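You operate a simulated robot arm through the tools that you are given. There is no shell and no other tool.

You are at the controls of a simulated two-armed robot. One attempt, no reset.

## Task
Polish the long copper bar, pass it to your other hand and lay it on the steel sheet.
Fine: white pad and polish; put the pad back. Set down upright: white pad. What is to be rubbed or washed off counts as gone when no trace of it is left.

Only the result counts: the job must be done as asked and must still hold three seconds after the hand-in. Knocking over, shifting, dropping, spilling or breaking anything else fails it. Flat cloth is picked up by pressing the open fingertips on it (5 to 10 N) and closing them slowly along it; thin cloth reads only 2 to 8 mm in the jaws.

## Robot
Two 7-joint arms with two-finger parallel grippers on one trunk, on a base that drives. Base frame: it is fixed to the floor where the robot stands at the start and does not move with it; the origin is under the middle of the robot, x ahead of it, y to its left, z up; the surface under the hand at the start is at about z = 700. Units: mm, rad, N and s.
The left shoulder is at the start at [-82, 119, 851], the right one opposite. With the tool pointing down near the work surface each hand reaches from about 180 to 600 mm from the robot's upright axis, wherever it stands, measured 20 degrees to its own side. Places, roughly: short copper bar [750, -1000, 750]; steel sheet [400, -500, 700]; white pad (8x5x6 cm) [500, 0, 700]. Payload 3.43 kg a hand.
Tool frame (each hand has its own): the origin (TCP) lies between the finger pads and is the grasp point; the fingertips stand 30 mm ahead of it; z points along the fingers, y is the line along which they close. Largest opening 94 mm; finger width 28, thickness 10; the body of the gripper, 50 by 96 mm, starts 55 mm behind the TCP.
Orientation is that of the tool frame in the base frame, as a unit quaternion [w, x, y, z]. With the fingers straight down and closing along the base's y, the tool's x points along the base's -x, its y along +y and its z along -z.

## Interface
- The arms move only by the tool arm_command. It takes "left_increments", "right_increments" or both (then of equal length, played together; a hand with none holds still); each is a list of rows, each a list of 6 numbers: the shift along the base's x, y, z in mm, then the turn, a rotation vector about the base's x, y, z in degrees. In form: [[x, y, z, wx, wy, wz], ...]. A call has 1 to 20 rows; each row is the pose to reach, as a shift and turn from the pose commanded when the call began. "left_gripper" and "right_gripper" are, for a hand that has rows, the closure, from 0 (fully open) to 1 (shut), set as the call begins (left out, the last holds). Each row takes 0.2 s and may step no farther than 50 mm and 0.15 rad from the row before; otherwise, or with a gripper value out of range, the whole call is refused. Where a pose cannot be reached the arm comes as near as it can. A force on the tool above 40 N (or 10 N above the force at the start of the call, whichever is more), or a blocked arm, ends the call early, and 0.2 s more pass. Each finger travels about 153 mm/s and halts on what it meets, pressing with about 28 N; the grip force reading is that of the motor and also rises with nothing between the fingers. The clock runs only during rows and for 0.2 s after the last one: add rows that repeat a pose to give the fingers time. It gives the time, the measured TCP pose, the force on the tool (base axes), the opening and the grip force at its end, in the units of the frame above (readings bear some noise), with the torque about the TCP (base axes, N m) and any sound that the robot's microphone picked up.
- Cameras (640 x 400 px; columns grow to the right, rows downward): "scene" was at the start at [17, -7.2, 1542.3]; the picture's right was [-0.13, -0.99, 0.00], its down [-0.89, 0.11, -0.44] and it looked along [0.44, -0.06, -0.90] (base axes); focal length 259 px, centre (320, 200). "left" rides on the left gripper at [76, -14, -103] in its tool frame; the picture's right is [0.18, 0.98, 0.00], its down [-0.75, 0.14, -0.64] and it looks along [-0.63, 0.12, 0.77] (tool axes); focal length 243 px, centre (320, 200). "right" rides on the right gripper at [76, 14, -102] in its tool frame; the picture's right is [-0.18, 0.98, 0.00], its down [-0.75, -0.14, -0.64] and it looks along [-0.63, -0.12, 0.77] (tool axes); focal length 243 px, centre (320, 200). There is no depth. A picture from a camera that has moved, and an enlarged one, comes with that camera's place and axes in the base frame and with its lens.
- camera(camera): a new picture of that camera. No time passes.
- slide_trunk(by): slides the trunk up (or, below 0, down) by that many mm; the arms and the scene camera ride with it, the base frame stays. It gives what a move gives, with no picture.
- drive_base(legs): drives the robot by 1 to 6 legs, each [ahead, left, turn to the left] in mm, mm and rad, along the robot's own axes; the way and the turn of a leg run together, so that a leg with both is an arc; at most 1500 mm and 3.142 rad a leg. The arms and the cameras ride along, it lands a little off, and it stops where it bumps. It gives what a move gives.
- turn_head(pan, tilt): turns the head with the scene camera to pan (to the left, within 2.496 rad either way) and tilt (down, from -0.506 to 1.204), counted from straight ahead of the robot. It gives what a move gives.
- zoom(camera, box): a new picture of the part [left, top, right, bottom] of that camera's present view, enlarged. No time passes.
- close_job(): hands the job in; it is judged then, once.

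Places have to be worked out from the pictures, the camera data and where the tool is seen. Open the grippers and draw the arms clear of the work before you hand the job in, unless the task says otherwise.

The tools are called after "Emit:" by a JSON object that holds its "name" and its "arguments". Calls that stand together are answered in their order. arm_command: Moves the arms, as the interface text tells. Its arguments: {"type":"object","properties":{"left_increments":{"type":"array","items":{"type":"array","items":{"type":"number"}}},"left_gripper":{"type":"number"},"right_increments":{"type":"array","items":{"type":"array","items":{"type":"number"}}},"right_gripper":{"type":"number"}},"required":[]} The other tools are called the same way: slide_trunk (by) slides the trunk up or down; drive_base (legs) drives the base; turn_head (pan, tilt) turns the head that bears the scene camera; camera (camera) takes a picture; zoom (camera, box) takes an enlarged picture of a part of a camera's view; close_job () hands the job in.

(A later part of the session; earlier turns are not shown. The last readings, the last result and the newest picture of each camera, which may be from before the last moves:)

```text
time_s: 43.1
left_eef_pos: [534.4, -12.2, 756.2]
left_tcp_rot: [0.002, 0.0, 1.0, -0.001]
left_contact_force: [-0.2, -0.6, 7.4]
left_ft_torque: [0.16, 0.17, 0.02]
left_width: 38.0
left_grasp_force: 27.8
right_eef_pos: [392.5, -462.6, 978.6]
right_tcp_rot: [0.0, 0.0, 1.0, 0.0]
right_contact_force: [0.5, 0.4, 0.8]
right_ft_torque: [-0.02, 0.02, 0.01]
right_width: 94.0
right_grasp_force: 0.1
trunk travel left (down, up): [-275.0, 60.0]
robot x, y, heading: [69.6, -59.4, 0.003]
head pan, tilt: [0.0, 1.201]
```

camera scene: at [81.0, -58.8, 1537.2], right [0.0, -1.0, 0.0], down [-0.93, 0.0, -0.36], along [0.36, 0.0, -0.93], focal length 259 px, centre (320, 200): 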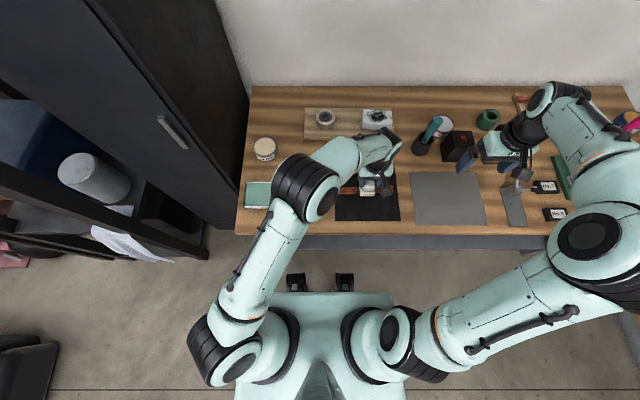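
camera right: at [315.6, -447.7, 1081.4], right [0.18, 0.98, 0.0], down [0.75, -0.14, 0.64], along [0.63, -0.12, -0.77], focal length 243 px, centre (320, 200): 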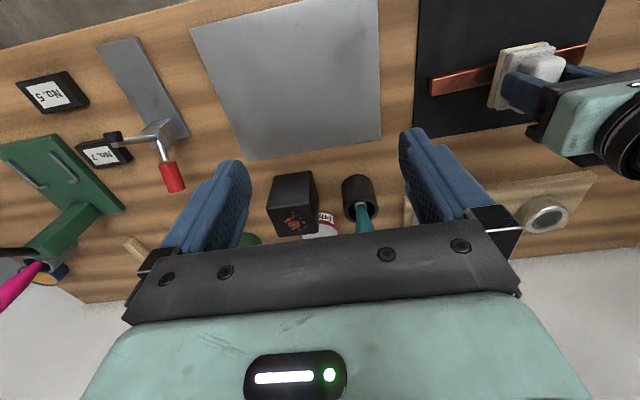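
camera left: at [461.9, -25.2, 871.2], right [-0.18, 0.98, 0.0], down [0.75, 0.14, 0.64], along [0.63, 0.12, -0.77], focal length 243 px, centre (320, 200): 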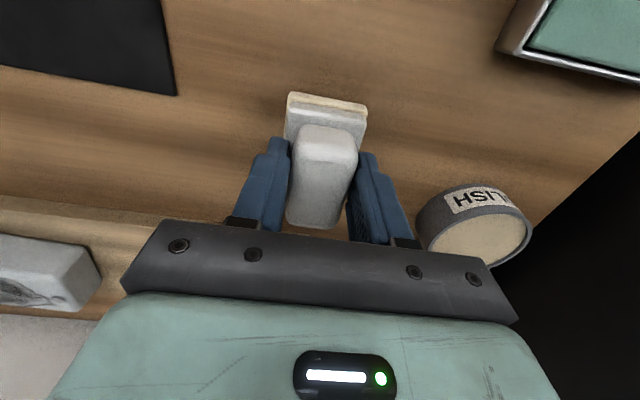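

Contact at 7.4 N: the pad is on the table. I check its outline and then open the fingers.

Emit:
{"name": "zoom", "arguments": {"camera": "scene", "box": [280, 140, 330, 180]}}

Emit:
{"name": "arm_command", "arguments": {"left_increments": [[0, 0, 0, 0, 0, 0], [0, 0, 0, 0, 0, 0], [0, 0, 0, 0, 0, 0]], "left_gripper": 0}}

Emit:
{"name": "arm_command", "arguments": {"left_increments": [[0, 0, 15, 0, 0, 0], [0, 0, 50, 0, 0, 0], [0, 0, 95, 0, 0, 0], [0, 0, 95, 0, 0, 0]]}}

Emit:
{"name": "zoom", "arguments": {"camera": "scene", "box": [280, 140, 330, 180]}}

Emit:
{"name": "camera", "arguments": {"camera": "left"}}

```text
10.00 times, centred on (305, 160) of scene
camera zoom: at [80.4, -59.0, 1537.2], right [0.0, -1.0, 0.0], down [-0.93, 0.0, -0.36], along [0.36, 0.0, -0.93], focal length 2590 px, centre (470, 600)
```

zoom: 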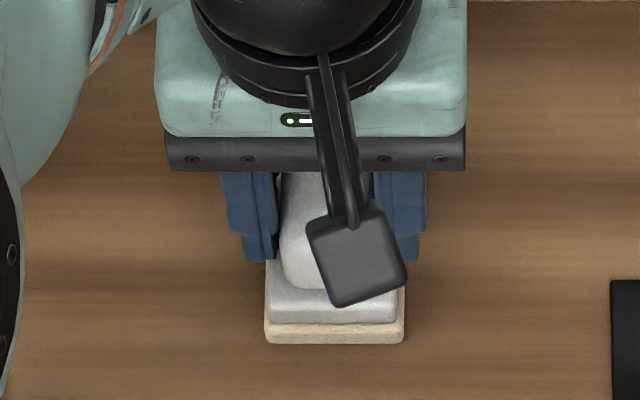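

```text
time_s: 43.9
left_eef_pos: [534.0, -10.3, 754.8]
left_tcp_rot: [0.0, 0.0, 1.0, 0.0]
left_contact_force: [-0.4, -0.1, -1.2]
left_ft_torque: [0.0, -0.02, 0.0]
left_width: 94.0
left_grasp_force: 0.1
right_eef_pos: [391.8, -462.6, 978.2]
right_tcp_rot: [-0.001, 0.001, 1.0, 0.0]
right_contact_force: [0.4, 0.8, -0.5]
right_ft_torque: [0.02, -0.01, 0.01]
right_width: 94.0
right_grasp_force: 0.1
trunk travel left (down, up): [-275.0, 60.0]
robot x, y, heading: [71.7, -63.9, 0.002]
head pan, tilt: [0.0, 1.201]
```

```text
time_s: 44.9
left_eef_pos: [534.7, -12.5, 850.8]
left_tcp_rot: [0.001, -0.001, 1.0, 0.0]
left_contact_force: [0.0, 0.0, -0.7]
left_ft_torque: [-0.02, 0.01, 0.02]
left_width: 94.2
left_grasp_force: 0.1
right_eef_pos: [392.9, -463.3, 978.3]
right_tcp_rot: [0.0, 0.0, 1.0, -0.001]
right_contact_force: [0.0, 0.8, 0.1]
right_ft_torque: [0.02, -0.03, -0.03]
right_width: 93.9
right_grasp_force: 0.1
trunk travel left (down, up): [-275.0, 60.0]
robot x, y, heading: [67.9, -62.9, 0.0]
head pan, tilt: [0.0, 1.201]
```

```text
10.00 times, centred on (305, 160) of scene
camera zoom: at [81.2, -59.0, 1537.1], right [0.0, -1.0, 0.0], down [-0.93, 0.0, -0.36], along [0.36, 0.0, -0.93], focal length 2590 px, centre (470, 600)
```

zoom: 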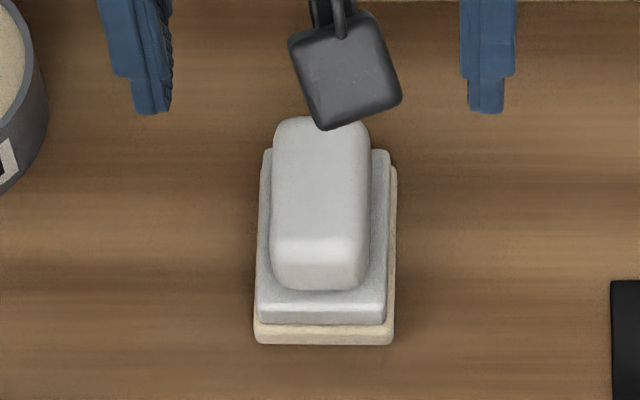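

```text
taken
camera left: at [459.4, -26.1, 953.3], right [-0.18, 0.98, 0.0], down [0.75, 0.14, 0.64], along [0.63, 0.12, -0.77], focal length 243 px, centre (320, 200)
```

left: 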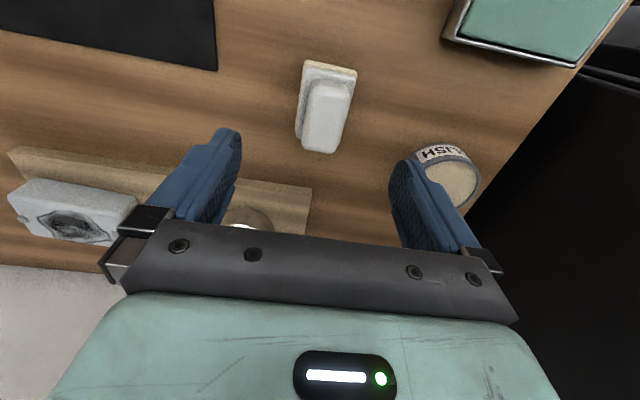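

The pad is upright back in its place (within ~3 mm). Now I move the left hand above the bar's left half and turn it -87.6° about z so its fingers close across the bar.

Emit:
{"name": "arm_command", "arguments": {"left_increments": [[-9, -14, 0, 0, 0, -8], [-18, -28, 0, 0, 0, -16], [-27, -43, 0, 0, 0, -24], [-37, -57, 0, 0, 0, -32], [-46, -71, 0, 0, 0, -40], [-55, -86, 0, 0, 0, -48], [-64, -100, 0, 0, 0, -56], [-73, -114, 0, 0, 0, -64], [-82, -128, 0, 0, 0, -72], [-92, -143, 0, 0, 0, -80], [-100.7, -157, 0, 0, 0, -87.6], [-100.7, -157, 0, 0, 0, -87.6]], "left_gripper": 0}}

Emit:
{"name": "camera", "arguments": {"camera": "left"}}

Emit:
{"name": "camera", "arguments": {"camera": "scene"}}

Emit:
{"name": "zoom", "arguments": {"camera": "scene", "box": [328, 150, 408, 215]}}

```text
time_s: 47.5
left_eef_pos: [433.6, -168.7, 850.3]
left_tcp_rot: [0.0, 0.693, 0.721, -0.001]
left_contact_force: [0.2, 0.9, 0.4]
left_ft_torque: [0.0, 0.04, -0.03]
left_width: 94.1
left_grasp_force: 0.1
right_eef_pos: [391.8, -463.6, 978.6]
right_tcp_rot: [0.0, 0.0, 1.0, 0.0]
right_contact_force: [0.2, 0.0, -0.1]
right_ft_torque: [-0.02, 0.05, 0.0]
right_width: 94.1
right_grasp_force: 0.1
trunk travel left (down, up): [-275.0, 60.0]
robot x, y, heading: [69.2, -60.5, 0.001]
head pan, tilt: [0.0, 1.201]
```

```text
taken
camera left: at [416.3, -93.0, 952.5], right [0.97, 0.22, 0.0], down [0.17, -0.75, 0.64], along [0.14, -0.63, -0.77], focal length 243 px, centre (320, 200)
```

left: 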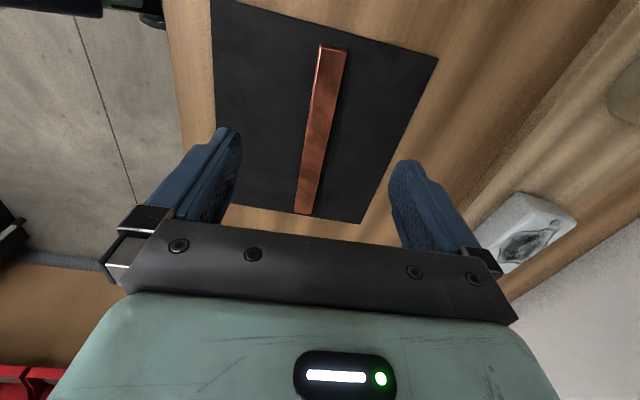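

```text
taken
camera scene: at [81.0, -58.8, 1537.2], right [0.0, -1.0, 0.0], down [-0.93, 0.0, -0.36], along [0.36, 0.0, -0.93], focal length 259 px, centre (320, 200)
```

scene: 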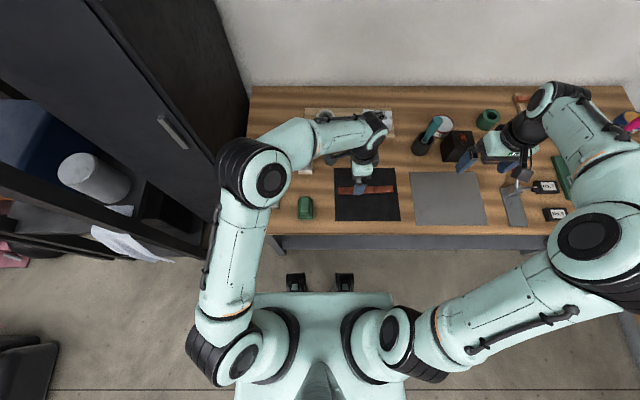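

```text
6.15 times, centred on (368, 182) of scene
camera zoom: at [81.0, -58.8, 1537.2], right [0.0, -1.0, 0.0], down [-0.93, 0.0, -0.36], along [0.36, 0.0, -0.93], focal length 1594 px, centre (25, 308)
```

zoom: 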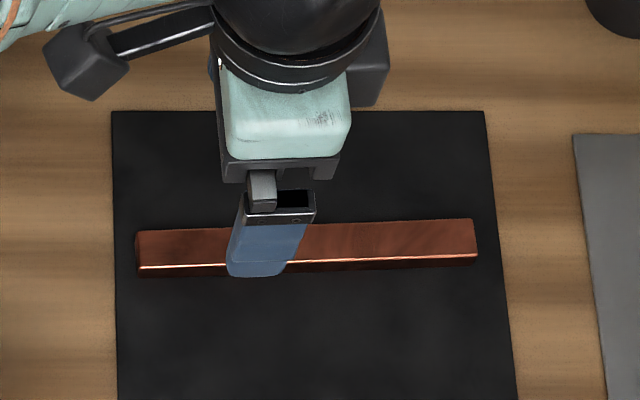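

The left fingers straddle the bar, with yaw matching it; bar centre there is x≈435. I descend to TCP z≈735.5 so the tips end ~3 mm above the mat.

Emit:
{"name": "arm_command", "arguments": {"left_increments": [[1.7, 0, -35, 0, 0, 0], [1.7, 0, -70, 0, 0, 0], [1.7, 0, -95, 0, 0, 0], [1.7, 0, -107, 0, 0, 0], [1.7, 0, -112, 0, 0, 0], [1.7, 0, -114, 0, 0, 0], [1.7, 0, -114, 0, 0, 0]]}}

Emit:
{"name": "camera", "arguments": {"camera": "left"}}

Emit:
{"name": "zoom", "arguments": {"camera": "scene", "box": [328, 150, 408, 215]}}

Emit:
{"name": "zoom", "arguments": {"camera": "right", "box": [425, 0, 640, 130]}}

```text
time_s: 49.1
left_eef_pos: [434.8, -168.3, 736.3]
left_tcp_rot: [0.0, 0.692, 0.722, -0.001]
left_contact_force: [0.9, 0.9, -0.4]
left_ft_torque: [0.01, 0.0, 0.0]
left_width: 94.3
left_grasp_force: 0.1
right_eef_pos: [392.7, -463.4, 979.0]
right_tcp_rot: [0.0, 0.0, 1.0, 0.0]
right_contact_force: [0.5, 0.3, -0.2]
right_ft_torque: [0.02, -0.01, -0.01]
right_width: 93.7
right_grasp_force: 0.1
trunk travel left (down, up): [-275.0, 60.0]
robot x, y, heading: [69.5, -57.6, -0.004]
head pan, tilt: [0.0, 1.201]
```

```text
taken
camera left: at [417.6, -92.8, 837.9], right [0.97, 0.22, 0.0], down [0.17, -0.75, 0.64], along [0.14, -0.63, -0.77], focal length 243 px, centre (320, 200)
```

left: 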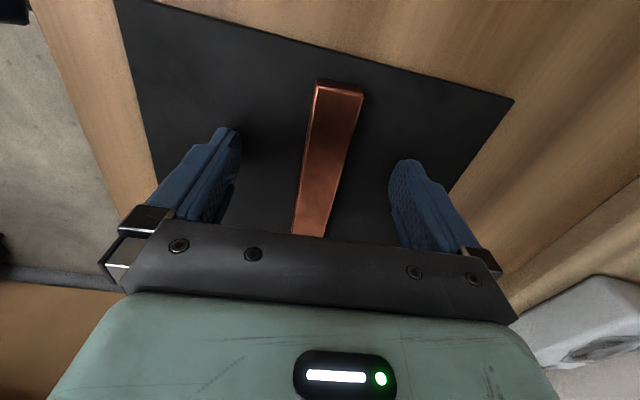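

```text
6.15 times, centred on (368, 182) of scene
camera zoom: at [80.9, -58.9, 1537.2], right [0.0, -1.0, 0.0], down [-0.93, 0.0, -0.36], along [0.36, 0.0, -0.93], focal length 1594 px, centre (25, 308)
```

zoom: 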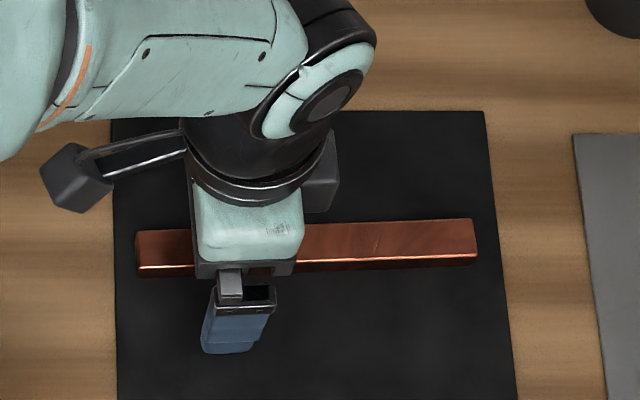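

```text
2.98 times, centred on (532, 65) of right
camera zoom: at [315.6, -447.8, 1081.4], right [0.18, 0.98, 0.0], down [0.75, -0.14, 0.64], along [0.63, -0.12, -0.77], focal length 722 px, centre (-313, 602)
```

zoom: 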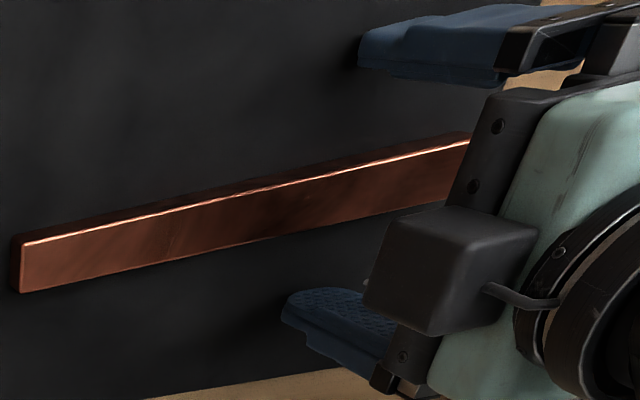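

The fingers straddle the bar evenly with no contact. I close the left gripper on the bar.

Emit:
{"name": "arm_command", "arguments": {"left_increments": [[0, 0, 0, 0, 0, 0], [0, 0, 0, 0, 0, 0], [0, 0, 0, 0, 0, 0], [0, 0, 0, 0, 0, 0]], "left_gripper": 1}}

Emit:
{"name": "zoom", "arguments": {"camera": "scene", "box": [328, 150, 408, 215]}}

Emit:
{"name": "camera", "arguments": {"camera": "left"}}

```text
time_s: 50.1
left_eef_pos: [434.9, -169.4, 736.2]
left_tcp_rot: [0.0, 0.692, 0.722, 0.0]
left_contact_force: [2.3, -0.6, -0.7]
left_ft_torque: [-0.25, -0.15, 0.44]
left_width: 23.7
left_grasp_force: 27.3
right_eef_pos: [391.1, -463.4, 978.4]
right_tcp_rot: [0.0, 0.0, 1.0, 0.0]
right_contact_force: [-0.1, -0.1, -0.4]
right_ft_torque: [0.02, 0.0, 0.03]
right_width: 94.1
right_grasp_force: 0.0
trunk travel left (down, up): [-275.0, 60.0]
robot x, y, heading: [69.3, -57.5, 0.0]
head pan, tilt: [0.0, 1.201]
```

```text
6.15 times, centred on (368, 182) of scene
camera zoom: at [81.3, -58.9, 1537.2], right [0.0, -1.0, 0.0], down [-0.93, 0.0, -0.36], along [0.36, 0.0, -0.93], focal length 1594 px, centre (25, 308)
```

zoom: 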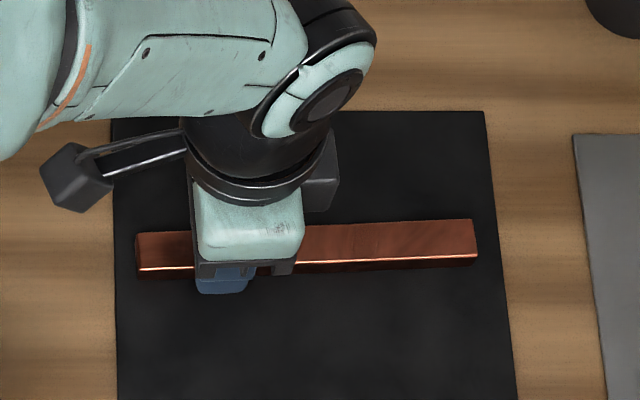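

```text
taken
camera left: at [418.0, -92.8, 838.1], right [0.97, 0.23, 0.0], down [0.17, -0.75, 0.64], along [0.14, -0.63, -0.77], focal length 243 px, centre (320, 200)
```

left: 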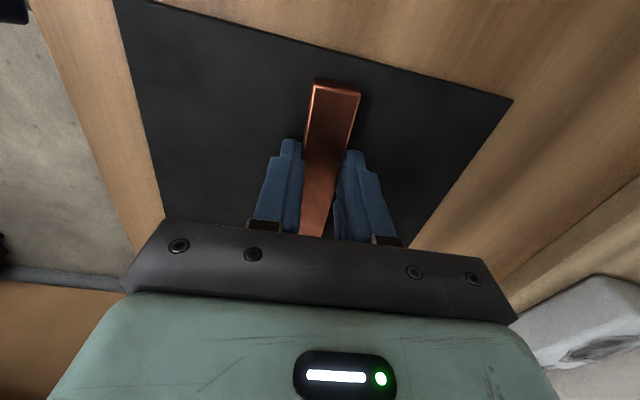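

The bar is gripped (23.7 mm). I lift slowly 40 mm and check for droop.

Emit:
{"name": "arm_command", "arguments": {"left_increments": [[0, 0, 5, 0, 0, 0], [0, 0, 12, 0, 0, 0], [0, 0, 20, 0, 0, 0], [0, 0, 30, 0, 0, 0], [0, 0, 40, 0, 0, 0], [0, 0, 40, 0, 0, 0], [0, 0, 40, 0, 0, 0]]}}

Emit:
{"name": "camera", "arguments": {"camera": "left"}}

Emit:
{"name": "zoom", "arguments": {"camera": "right", "box": [425, 0, 640, 130]}}

Emit:
{"name": "zoom", "arguments": {"camera": "scene", "box": [328, 150, 408, 215]}}

```text
time_s: 51.7
left_eef_pos: [435.1, -167.0, 775.5]
left_tcp_rot: [-0.001, 0.692, 0.722, -0.001]
left_contact_force: [0.2, 0.6, -6.0]
left_ft_torque: [0.31, 0.03, 0.02]
left_width: 23.9
left_grasp_force: 28.1
right_eef_pos: [393.0, -462.8, 978.8]
right_tcp_rot: [0.0, 0.001, 1.0, 0.0]
right_contact_force: [0.6, 0.3, -0.4]
right_ft_torque: [0.0, -0.02, -0.03]
right_width: 94.1
right_grasp_force: 0.0
trunk travel left (down, up): [-275.0, 60.0]
robot x, y, heading: [74.8, -61.0, -0.003]
head pan, tilt: [0.0, 1.201]
```

```text
taken
camera left: at [418.3, -91.4, 877.5], right [0.97, 0.22, 0.0], down [0.17, -0.75, 0.64], along [0.14, -0.63, -0.77], focal length 243 px, centre (320, 200)
```

left: 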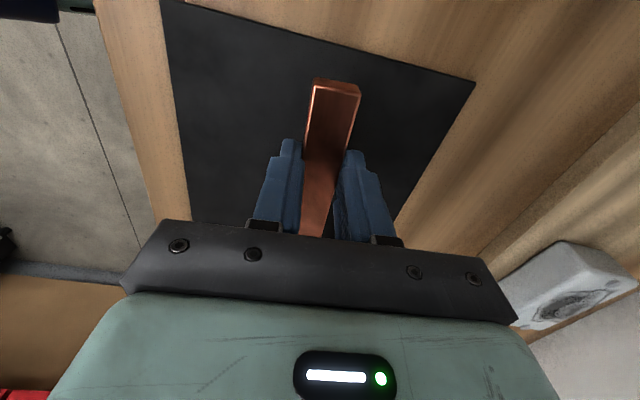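

```text
2.98 times, centred on (532, 65) of right
camera zoom: at [315.9, -447.9, 1081.3], right [0.18, 0.98, 0.0], down [0.75, -0.14, 0.64], along [0.63, -0.12, -0.77], focal length 722 px, centre (-313, 602)
```

zoom: 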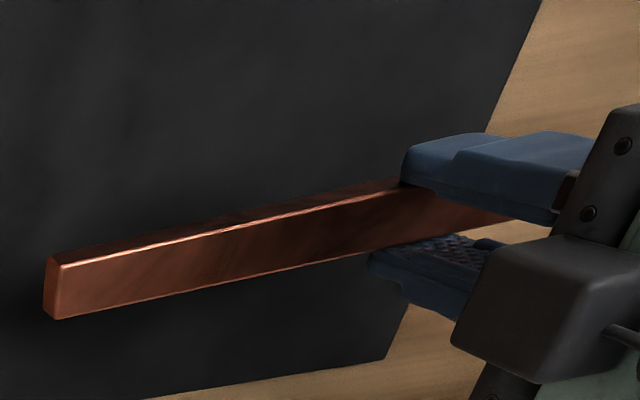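

```text
6.15 times, centred on (368, 182) of scene
camera zoom: at [81.3, -59.1, 1537.1], right [0.0, -1.0, 0.0], down [-0.93, 0.0, -0.36], along [0.36, 0.0, -0.93], focal length 1594 px, centre (25, 308)
```

zoom: 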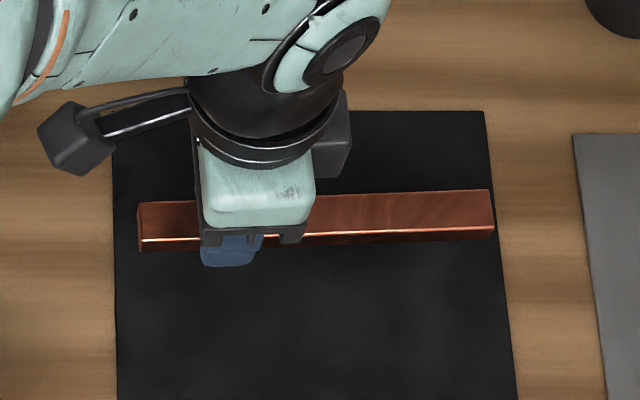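

The bar hangs level (6 N, no droop). To check its underside too, I raise it high with the left hand while turning the right hand by +92° about z, the orientation it will need for the hand-over.

Emit:
{"name": "arm_command", "arguments": {"left_increments": [[0, 0, 34, 0, 0, 0], [0, 0, 68, 0, 0, 0], [0, 0, 102, 0, 0, 0], [0, 0, 136, 0, 0, 0], [0, 0, 170, 0, 0, 0], [0, 0, 204, 0, 0, 0], [0, 0, 238, 0, 0, 0], [0, 0, 272, 0, 0, 0], [0, 0, 306, 0, 0, 0], [0, 0, 340, 0, 0, 0], [0, 0, 374, 0, 0, 0], [0, 0, 374, 0, 0, 0]], "right_increments": [[4, 0, 0, 0, 0, 8.39], [8, 0, 0, 0, 0, 16.78], [12, 0, 0, 0, 0, 25.17], [16, 0, 0, 0, 0, 33.56], [20, 0, 0, 0, 0, 41.95], [24, 0, 0, 0, 0, 50.34], [28, 0, 0, 0, 0, 58.73], [32, 0, 0, 0, 0, 67.12], [36, 0, 0, 0, 0, 75.51], [40, 0, 0, 0, 0, 83.9], [44, 0, 0, 0, 0, 92.3], [44, 0, 0, 0, 0, 92.3]]}}

Emit:
{"name": "camera", "arguments": {"camera": "scene"}}

Emit:
{"name": "camera", "arguments": {"camera": "right"}}

Emit:
{"name": "camera", "arguments": {"camera": "left"}}

```text
time_s: 54.3
left_eef_pos: [433.8, -168.0, 1150.8]
left_tcp_rot: [-0.002, 0.692, 0.722, -0.001]
left_contact_force: [1.0, 0.1, -6.2]
left_ft_torque: [0.27, 0.01, 0.05]
left_width: 23.5
left_grasp_force: 28.4
right_eef_pos: [436.8, -462.9, 978.1]
right_tcp_rot: [0.0, 0.722, -0.692, -0.001]
right_contact_force: [0.3, 0.3, 0.3]
right_ft_torque: [-0.01, 0.02, -0.01]
right_width: 94.0
right_grasp_force: 0.0
trunk travel left (down, up): [-275.0, 60.0]
robot x, y, heading: [68.7, -57.6, 0.007]
head pan, tilt: [0.0, 1.201]
```

```text
taken
camera scene: at [81.2, -58.5, 1537.1], right [0.0, -1.0, 0.0], down [-0.93, 0.0, -0.36], along [0.36, 0.0, -0.93], focal length 259 px, centre (320, 200)
```

scene: 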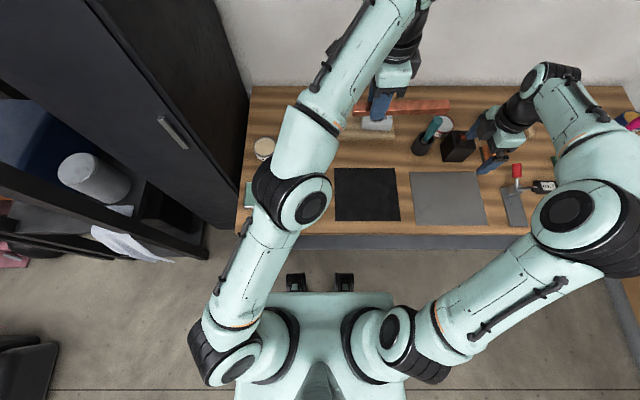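

```text
taken
camera right: at [425.2, -538.8, 1081.1], right [-0.99, 0.14, 0.0], down [0.11, 0.76, 0.64], along [0.09, 0.64, -0.77], focal length 243 px, centre (320, 200)
```

right: 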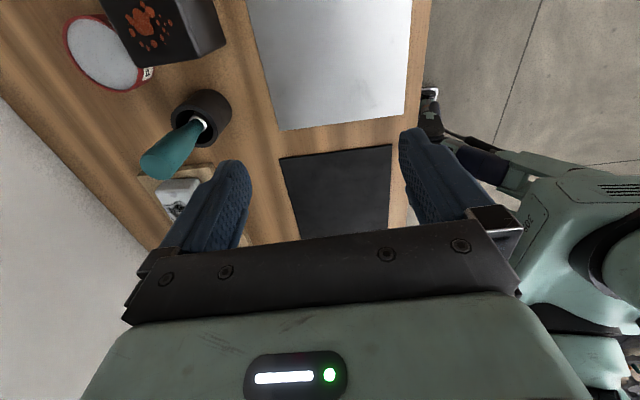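

```text
taken
camera left: at [417.7, -93.2, 1251.8], right [0.97, 0.22, 0.0], down [0.17, -0.75, 0.64], along [0.14, -0.63, -0.77], focal length 243 px, centre (320, 200)
```

left: 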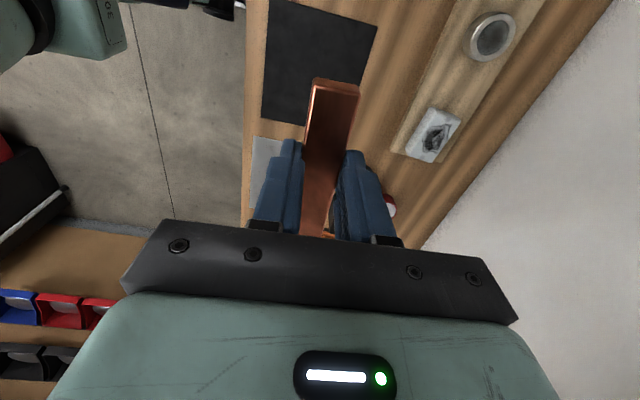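

Everything below is undisturbed. I now roll the right hand about x so that its camera looks up-left at the bar's underside.

Emit:
{"name": "arm_command", "arguments": {"right_increments": [[0, 2, 4, 8.2, 0, 0], [0, 4, 8, 16.4, 0, 0], [0, 6, 12, 24.6, 0, 0], [0, 8, 16, 32.8, 0, 0], [0, 10, 20, 41, 0, 0], [0, 12, 24, 49.2, 0, 0], [0, 14, 28, 57.4, 0, 0], [0, 16, 32, 65.6, 0, 0], [0, 18, 36, 73.8, 0, 0], [0, 20, 40, 82, 0, 0], [0, 20, 40, 82, 0, 0]]}}

Emit:
{"name": "camera", "arguments": {"camera": "right"}}

Emit:
{"name": "camera", "arguments": {"camera": "scene"}}

```text
time_s: 56.7
left_eef_pos: [435.9, -168.4, 1149.4]
left_tcp_rot: [-0.001, 0.692, 0.722, -0.001]
left_contact_force: [-0.2, 0.7, -6.2]
left_ft_torque: [0.31, 0.03, -0.01]
left_width: 23.6
left_grasp_force: 27.8
right_eef_pos: [436.8, -443.2, 1018.4]
right_tcp_rot: [-0.474, 0.543, -0.523, -0.455]
right_contact_force: [0.2, -0.1, 0.4]
right_ft_torque: [0.02, 0.03, 0.01]
right_width: 94.1
right_grasp_force: 0.1
trunk travel left (down, up): [-275.0, 60.0]
robot x, y, heading: [69.0, -60.4, -0.0]
head pan, tilt: [0.0, 1.201]
```

```text
taken
camera right: at [425.4, -554.8, 957.0], right [-0.99, 0.02, 0.14], down [0.11, -0.53, 0.84], along [0.09, 0.85, 0.52], focal length 243 px, centre (320, 200)
```

right: 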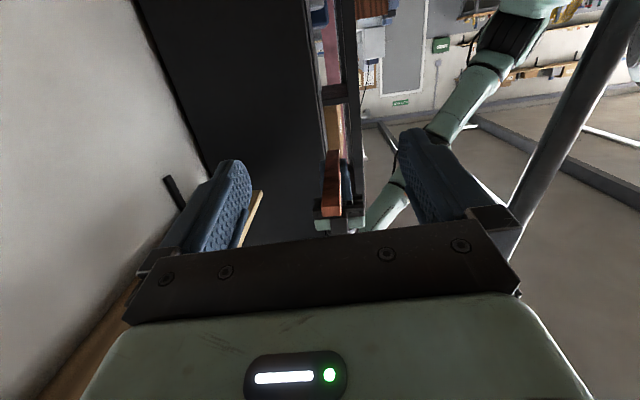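

```text
taken
camera scene: at [81.4, -58.7, 1537.2], right [0.0, -1.0, 0.0], down [-0.93, 0.0, -0.36], along [0.36, 0.0, -0.93], focal length 259 px, centre (320, 200)
```

scene: 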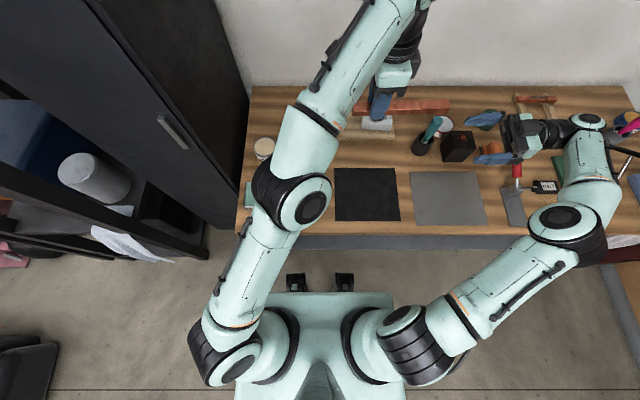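

The bar's underside is visible between the right fingers. I enlarge it.

Emit:
{"name": "zoom", "arguments": {"camera": "right", "box": [300, 140, 376, 236]}}

Emit:
{"name": "zoom", "arguments": {"camera": "right", "box": [312, 145, 352, 220]}}

```text
4.17 times, centred on (338, 188) of right
camera zoom: at [425.4, -554.8, 957.0], right [-0.99, 0.02, 0.14], down [0.11, -0.53, 0.84], along [0.09, 0.85, 0.52], focal length 1011 px, centre (245, 250)
```

zoom: 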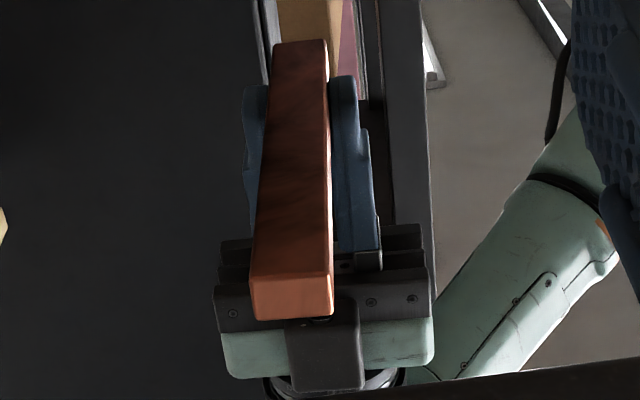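

```text
5.33 times, centred on (332, 182) of right
camera zoom: at [425.4, -554.8, 957.0], right [-0.99, 0.02, 0.14], down [0.11, -0.53, 0.84], along [0.09, 0.85, 0.52], focal length 1294 px, centre (256, 293)
```

zoom: 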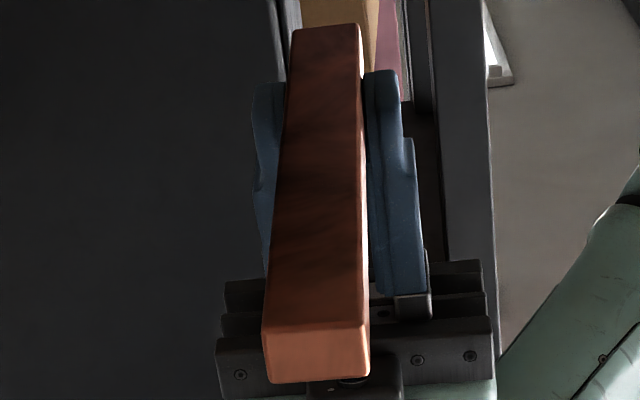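

The underside is clean copper. I shift the right hand 80 mm ahead to glance at the bar's far side face as well.

Emit:
{"name": "arm_command", "arguments": {"right_increments": [[40, 0, 0, 0, 0, 0], [80, 0, 0, 0, 0, 0], [110, 0, 0, 0, 0, 0]]}}

Emit:
{"name": "camera", "arguments": {"camera": "right"}}

Emit:
{"name": "zoom", "arguments": {"camera": "right", "box": [370, 120, 450, 216]}}

```text
time_s: 57.5
left_eef_pos: [434.2, -171.4, 1150.1]
left_tcp_rot: [0.0, 0.692, 0.722, -0.001]
left_contact_force: [-0.3, -0.5, -7.9]
left_ft_torque: [0.35, 0.0, 0.01]
left_width: 23.7
left_grasp_force: 27.8
right_eef_pos: [483.6, -425.2, 1021.7]
right_tcp_rot: [-0.475, 0.542, -0.524, -0.455]
right_contact_force: [-0.6, -0.3, 0.0]
right_ft_torque: [-0.03, -0.04, -0.02]
right_width: 94.0
right_grasp_force: 0.2
right hand out of reach, approached as far as the arm can: row 1, 2, 3
trunk travel left (down, up): [-275.0, 60.0]
robot x, y, heading: [70.7, -59.0, 0.001]
head pan, tilt: [0.0, 1.201]
```

```text
taken
camera right: at [472.7, -536.6, 960.1], right [-0.99, 0.02, 0.14], down [0.11, -0.53, 0.84], along [0.1, 0.85, 0.52], focal length 243 px, centre (320, 200)
```

right: 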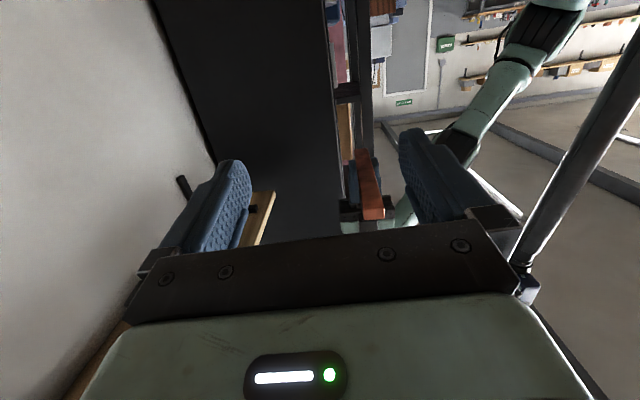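

```text
4.17 times, centred on (410, 168) of right
camera zoom: at [472.7, -536.6, 960.1], right [-0.99, 0.02, 0.14], down [0.11, -0.53, 0.84], along [0.1, 0.85, 0.52], focal length 1011 px, centre (-55, 333)
```

zoom: 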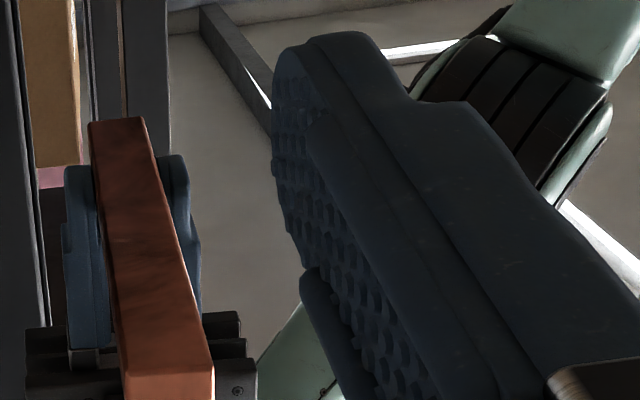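

The far hand is at its reach limit, but the view suffices; one more enlargement of the bar itself.

Emit:
{"name": "zoom", "arguments": {"camera": "right", "box": [335, 140, 400, 222]}}

```text
4.88 times, centred on (368, 181) of right
camera zoom: at [472.7, -536.6, 960.1], right [-0.99, 0.02, 0.14], down [0.11, -0.53, 0.84], along [0.1, 0.85, 0.52], focal length 1184 px, centre (88, 293)
```

zoom: 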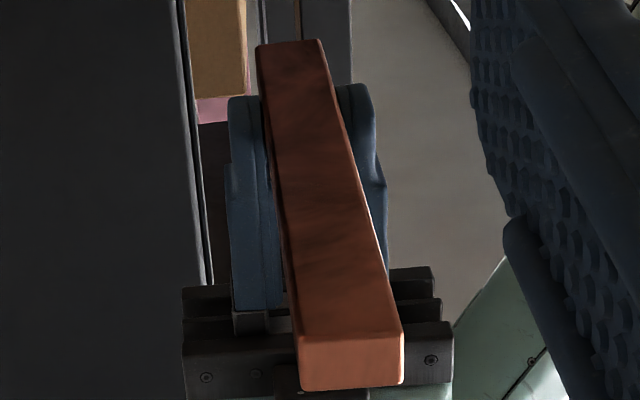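

All faces are clean. I bring the right hand back by the same amount and roll it upright again.

Emit:
{"name": "arm_command", "arguments": {"right_increments": [[-40, 0, 0, 0, 0, 0], [-80, 0, 0, 0, 0, 0], [-110, 0, 0, 0, 0, 0], [-110, 0, 0, 0, 0, 0]]}}

```text
time_s: 58.5
left_eef_pos: [435.1, -168.7, 1150.2]
left_tcp_rot: [0.0, 0.692, 0.722, -0.001]
left_contact_force: [0.7, 0.8, -5.7]
left_ft_torque: [0.31, 0.03, 0.02]
left_width: 23.9
left_grasp_force: 27.9
right_eef_pos: [370.9, -426.4, 1024.4]
right_tcp_rot: [-0.474, 0.543, -0.523, -0.454]
right_contact_force: [0.0, -0.2, 0.2]
right_ft_torque: [0.01, 0.02, 0.03]
right_width: 93.9
right_grasp_force: 0.0
trunk travel left (down, up): [-275.0, 60.0]
robot x, y, heading: [71.8, -62.1, -0.001]
head pan, tilt: [0.0, 1.201]
```

The right hand is at [371,-426,1024]. I roll it back upright at x≈439, y≈-425, z≈898 and lower the bar with the left hand to TCP z≈900 for the hand-over.

Emit:
{"name": "arm_command", "arguments": {"left_increments": [[0, 0, -23, 0, 0, 0], [0, 0, -46, 0, 0, 0], [0, 0, -69, 0, 0, 0], [0, 0, -92, 0, 0, 0], [0, 0, -115, 0, 0, 0], [0, 0, -138, 0, 0, 0], [0, 0, -161, 0, 0, 0], [0, 0, -184, 0, 0, 0], [0, 0, -207, 0, 0, 0], [0, 0, -230, 0, 0, 0], [0, 0, -250, 0, 0, 0], [0, 0, -250, 0, 0, 0]], "right_increments": [[6, 0, -12, -8.2, 0, 0], [12, 0, -24, -16.4, 0, 0], [18, 0, -36, -24.6, 0, 0], [24, 0, -48, -32.8, 0, 0], [30, 0, -60, -41, 0, 0], [36, 0, -72, -49.2, 0, 0], [42, 0, -84, -57.4, 0, 0], [48, 0, -96, -65.6, 0, 0], [54, 0, -108, -73.8, 0, 0], [61, 0, -120, -82, 0, 0], [68, 0, -126, -82, 0, 0], [68, 0, -126, -82, 0, 0]], "right_gripper": 0}}

Emit:
{"name": "camera", "arguments": {"camera": "right"}}

Emit:
{"name": "camera", "arguments": {"camera": "left"}}

Emit:
{"name": "camera", "arguments": {"camera": "scene"}}

```text
time_s: 61.1
left_eef_pos: [435.1, -168.2, 897.9]
left_tcp_rot: [-0.001, 0.692, 0.722, -0.001]
left_contact_force: [0.1, 0.3, -6.7]
left_ft_torque: [0.33, 0.02, -0.01]
left_width: 23.8
left_grasp_force: 28.6
right_eef_pos: [441.1, -425.0, 900.7]
right_tcp_rot: [0.001, 0.722, -0.692, 0.001]
right_contact_force: [0.0, 0.0, -0.9]
right_ft_torque: [-0.02, 0.0, 0.01]
right_width: 93.9
right_grasp_force: 0.1
trunk travel left (down, up): [-275.0, 60.0]
robot x, y, heading: [69.7, -64.7, 0.0]
head pan, tilt: [0.0, 1.201]
```

```text
taken
camera right: at [429.7, -499.8, 1003.4], right [-0.99, 0.14, 0.0], down [0.11, 0.76, 0.64], along [0.09, 0.63, -0.77], focal length 243 px, centre (320, 200)
```

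right: 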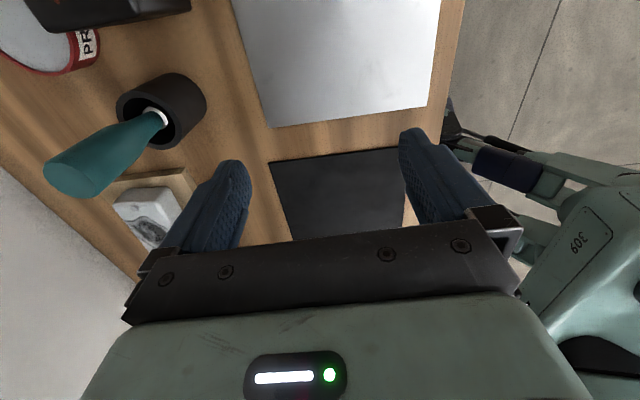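

```text
taken
camera left: at [418.6, -92.3, 1000.9], right [0.97, 0.22, 0.0], down [0.17, -0.75, 0.64], along [0.14, -0.63, -0.77], focal length 243 px, centre (320, 200)
```

left: 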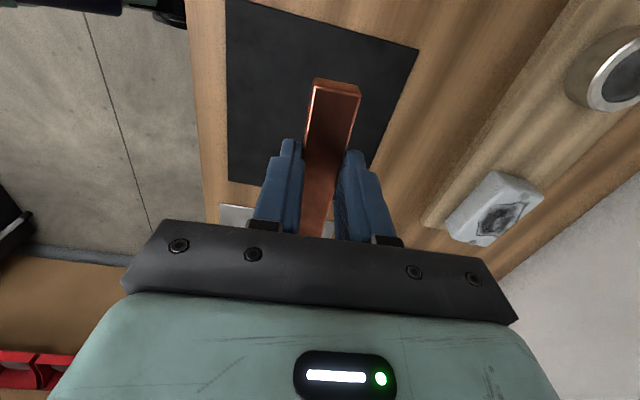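

```text
taken
camera scene: at [81.1, -58.8, 1537.1], right [0.0, -1.0, 0.0], down [-0.93, 0.0, -0.36], along [0.36, 0.0, -0.93], focal length 259 px, centre (320, 200)
```

scene: 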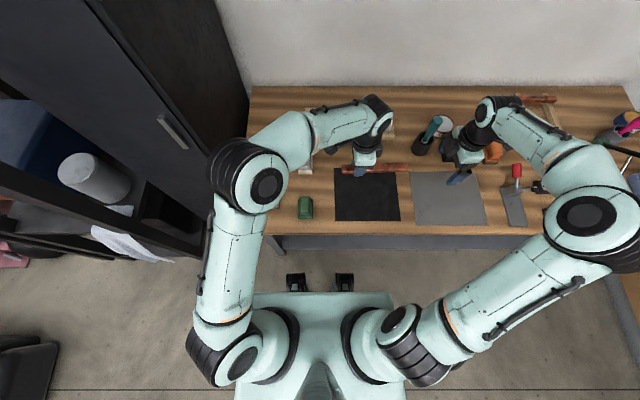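

Right TCP is ≈[440.5,-423,901], left ≈[435.6,-168,898]; the bar's right part is on the line x≈440. I slide the open right hand in along +y part-way and check clearances.

Emit:
{"name": "arm_command", "arguments": {"right_increments": [[-0.4, 20, -4.5, 0, 0, 0], [-0.4, 50, -4.5, 0, 0, 0], [-0.4, 80, -4.5, 0, 0, 0], [-0.4, 100, -4.5, 0, 0, 0], [-0.4, 100, -4.5, 0, 0, 0]]}}

Emit:
{"name": "camera", "arguments": {"camera": "right"}}

Emit:
{"name": "zoom", "arguments": {"camera": "scene", "box": [330, 80, 500, 200]}}

Emit:
{"name": "camera", "arguments": {"camera": "left"}}

```text
time_s: 62.3
left_eef_pos: [435.0, -167.6, 899.2]
left_tcp_rot: [-0.001, 0.692, 0.721, 0.0]
left_contact_force: [-0.1, -0.1, -6.5]
left_ft_torque: [0.35, 0.01, -0.01]
left_width: 23.7
left_grasp_force: 28.1
right_eef_pos: [439.4, -324.2, 894.1]
right_tcp_rot: [0.0, 0.721, -0.693, 0.001]
right_contact_force: [0.3, 0.2, 0.8]
right_ft_torque: [0.02, -0.03, 0.03]
right_width: 93.8
right_grasp_force: 0.1
trunk travel left (down, up): [-275.0, 60.0]
robot x, y, heading: [70.2, -58.3, -0.001]
head pan, tilt: [0.0, 1.201]
```

```text
taken
camera right: at [428.9, -401.0, 997.9], right [-0.99, 0.15, 0.0], down [0.11, 0.76, 0.64], along [0.09, 0.64, -0.77], focal length 243 px, centre (320, 200)
```

right: 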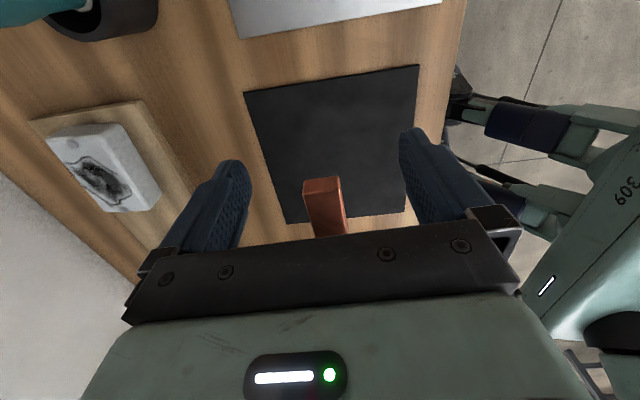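

```text
3.33 times, centred on (415, 140) of scene
camera zoom: at [81.3, -59.3, 1537.1], right [0.0, -1.0, 0.0], down [-0.93, 0.0, -0.36], along [0.36, 0.0, -0.93], focal length 863 px, centre (3, 400)
```

zoom: 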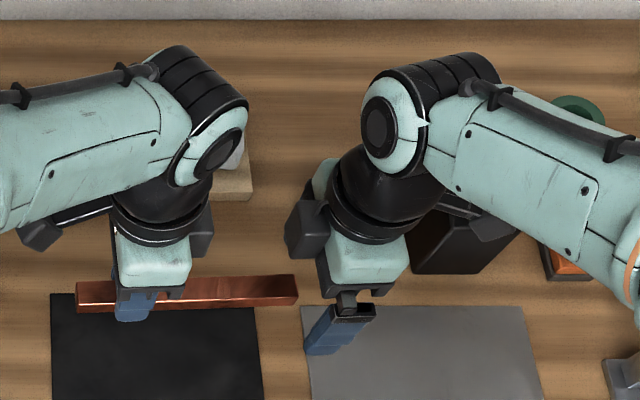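

```text
taken
camera left: at [418.7, -92.7, 1001.1], right [0.97, 0.22, 0.0], down [0.17, -0.75, 0.64], along [0.14, -0.63, -0.77], focal length 243 px, centre (320, 200)
```

left: 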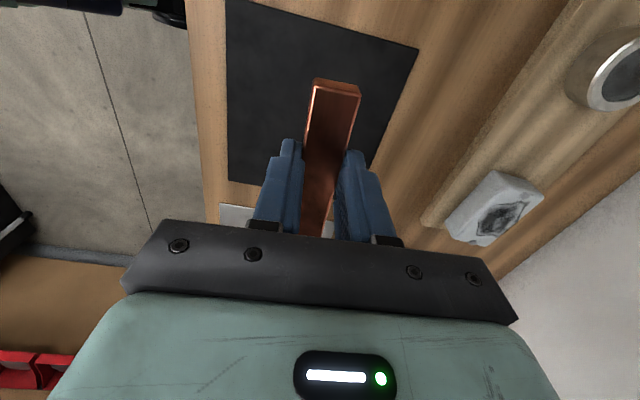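

The tightest pair (the boxes on the hands' inner sides) would keep about 24 mm at a spacing of 111 mm. I slide the right hand in by another 45 mm.

Emit:
{"name": "arm_command", "arguments": {"right_increments": [[0, 12, 0, 0, 0, 0], [0, 24, 0, 0, 0, 0], [0, 36, 0, 0, 0, 0], [0, 45, 0, 0, 0, 0], [0, 45, 0, 0, 0, 0]]}}

Emit:
{"name": "camera", "arguments": {"camera": "right"}}

Emit:
{"name": "zoom", "arguments": {"camera": "scene", "box": [330, 80, 500, 200]}}

Emit:
{"name": "zoom", "arguments": {"camera": "left", "box": [240, 60, 420, 240]}}

```text
time_s: 63.5
left_eef_pos: [435.0, -168.2, 899.7]
left_tcp_rot: [-0.001, 0.692, 0.722, -0.001]
left_contact_force: [0.3, 0.8, -6.0]
left_ft_torque: [0.3, -0.01, 0.0]
left_width: 23.7
left_grasp_force: 28.3
right_eef_pos: [440.7, -279.2, 895.9]
right_tcp_rot: [0.0, 0.721, -0.693, 0.0]
right_contact_force: [-0.5, 0.0, 0.3]
right_ft_torque: [-0.02, 0.02, 0.01]
right_width: 93.8
right_grasp_force: 0.0
trunk travel left (down, up): [-275.0, 60.0]
robot x, y, heading: [68.2, -57.5, 0.005]
head pan, tilt: [0.0, 1.201]
```

```text
taken
camera right: at [429.3, -355.0, 997.5], right [-0.99, 0.14, 0.0], down [0.11, 0.76, 0.64], along [0.09, 0.64, -0.77], focal length 243 px, centre (320, 200)
```

right: 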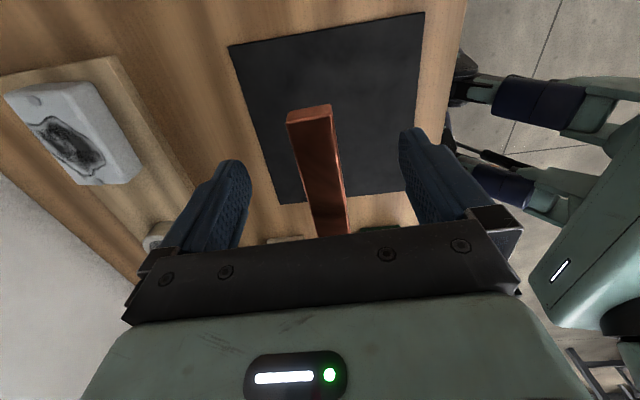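

```text
3.33 times, centred on (415, 140) of scene
camera zoom: at [81.3, -59.2, 1537.1], right [0.0, -1.0, 0.0], down [-0.93, 0.0, -0.36], along [0.36, 0.0, -0.93], focal length 863 px, centre (3, 400)
```

zoom: 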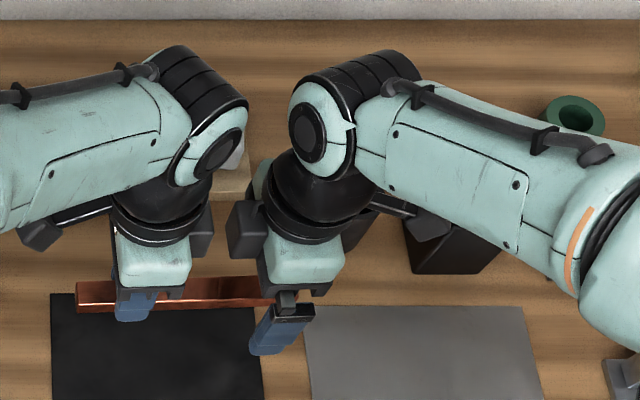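

```text
2.22 times, centred on (330, 150) of left
camera zoom: at [418.7, -92.6, 1001.1], right [0.97, 0.22, 0.0], down [0.17, -0.75, 0.64], along [0.14, -0.63, -0.77], focal length 539 px, centre (298, 311)
```

zoom: 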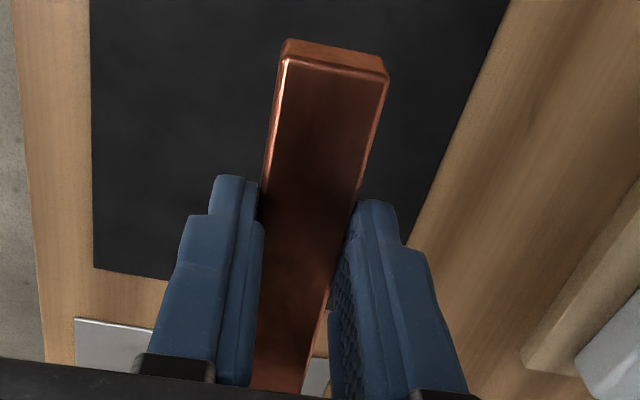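

The bar runs between the right fingers with clearance. I close the right gripper on it while the left still holds.

Emit:
{"name": "arm_command", "arguments": {"right_increments": [[0, 0, 0, 0, 0, 0], [0, 0, 0, 0, 0, 0], [0, 0, 0, 0, 0, 0], [0, 0, 0, 0, 0, 0]], "right_gripper": 1}}

Emit:
{"name": "camera", "arguments": {"camera": "right"}}

Emit:
{"name": "camera", "arguments": {"camera": "left"}}

```text
time_s: 64.5
left_eef_pos: [436.0, -167.5, 898.0]
left_tcp_rot: [0.0, 0.692, 0.722, -0.001]
left_contact_force: [1.6, -0.2, -6.5]
left_ft_torque: [0.28, -0.07, 0.06]
left_width: 24.0
left_grasp_force: 27.9
right_eef_pos: [439.7, -279.6, 894.7]
right_tcp_rot: [-0.001, 0.721, -0.693, 0.0]
right_contact_force: [-1.8, -0.7, 0.6]
right_ft_torque: [0.09, 0.04, 0.17]
right_width: 23.7
right_grasp_force: 27.7
trunk travel left (down, up): [-275.0, 60.0]
robot x, y, heading: [67.6, -59.4, -0.003]
head pan, tilt: [0.0, 1.201]
```

```text
taken
camera right: at [429.3, -355.0, 997.5], right [-0.99, 0.14, 0.0], down [0.11, 0.76, 0.64], along [0.09, 0.64, -0.77], focal length 243 px, centre (320, 200)
```

right: 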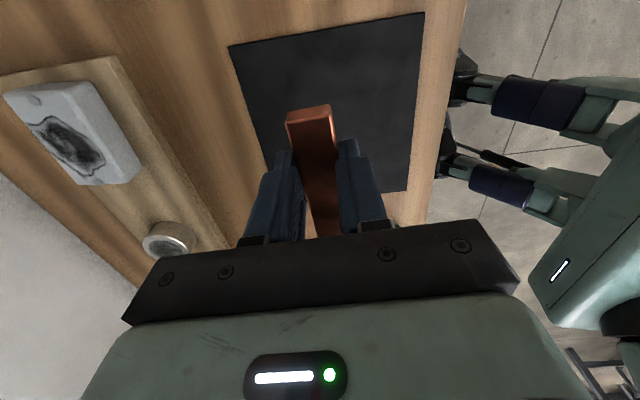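

```text
taken
camera left: at [418.9, -92.5, 1001.1], right [0.97, 0.22, 0.0], down [0.17, -0.75, 0.64], along [0.14, -0.63, -0.77], focal length 243 px, centre (320, 200)
```

left: 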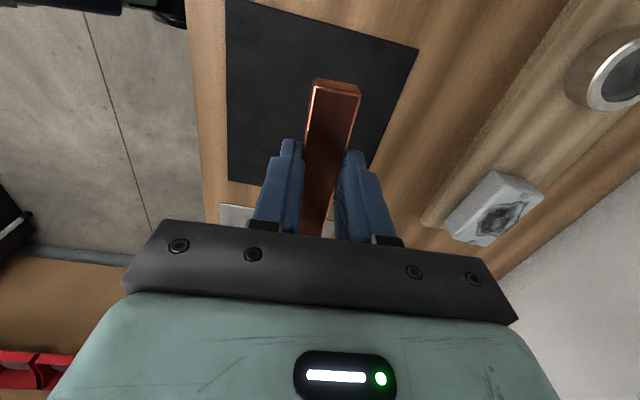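

Both hands hold the bar (right 23.7 mm, 27.7 N). I open the left hand.

Emit:
{"name": "arm_command", "arguments": {"left_increments": [[0, 0, 0, 0, 0, 0], [0, 0, 0, 0, 0, 0], [0, 0, 0, 0, 0, 0]], "left_gripper": 0}}

Emit:
{"name": "camera", "arguments": {"camera": "right"}}

Emit:
{"name": "zoom", "arguments": {"camera": "left", "box": [240, 60, 420, 240]}}

```text
time_s: 65.3
left_eef_pos: [435.4, -168.8, 899.7]
left_tcp_rot: [0.0, 0.692, 0.722, -0.001]
left_contact_force: [-0.4, -1.3, -0.5]
left_ft_torque: [0.0, -0.02, 0.01]
left_width: 94.0
left_grasp_force: 0.1
right_eef_pos: [441.1, -278.3, 894.4]
right_tcp_rot: [0.0, 0.721, -0.693, -0.001]
right_contact_force: [-0.6, -0.2, 0.4]
right_ft_torque: [-0.39, -0.02, 0.04]
right_width: 23.8
right_grasp_force: 28.4
trunk travel left (down, up): [-275.0, 60.0]
robot x, y, heading: [73.6, -59.1, 0.002]
head pan, tilt: [0.0, 1.201]
```

```text
taken
camera right: at [429.3, -355.1, 997.5], right [-0.99, 0.14, 0.0], down [0.11, 0.76, 0.64], along [0.09, 0.64, -0.77], focal length 243 px, centre (320, 200)
```

right: 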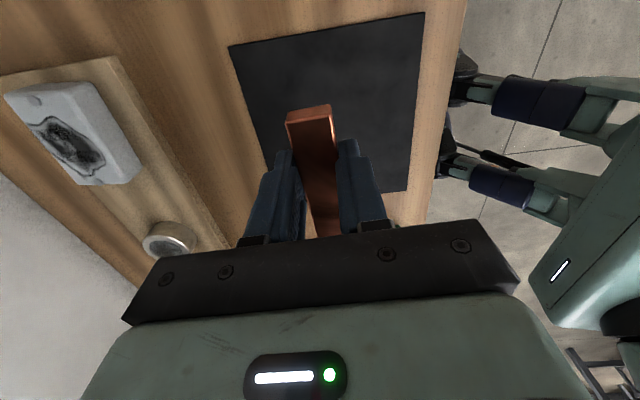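

```text
2.22 times, centred on (330, 150) of left
camera zoom: at [418.8, -92.5, 1001.2], right [0.97, 0.22, 0.0], down [0.17, -0.75, 0.64], along [0.14, -0.63, -0.77], focal length 539 px, centre (298, 311)
```

zoom: 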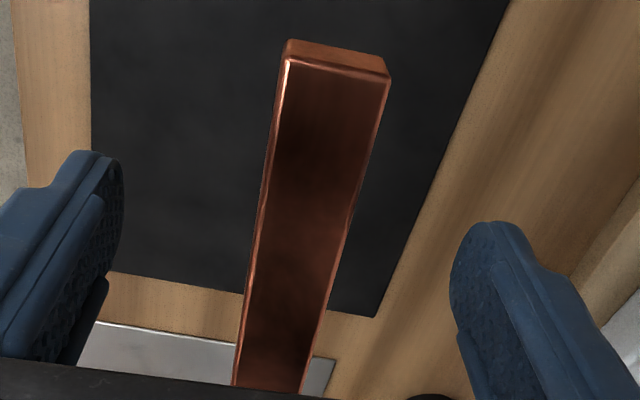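

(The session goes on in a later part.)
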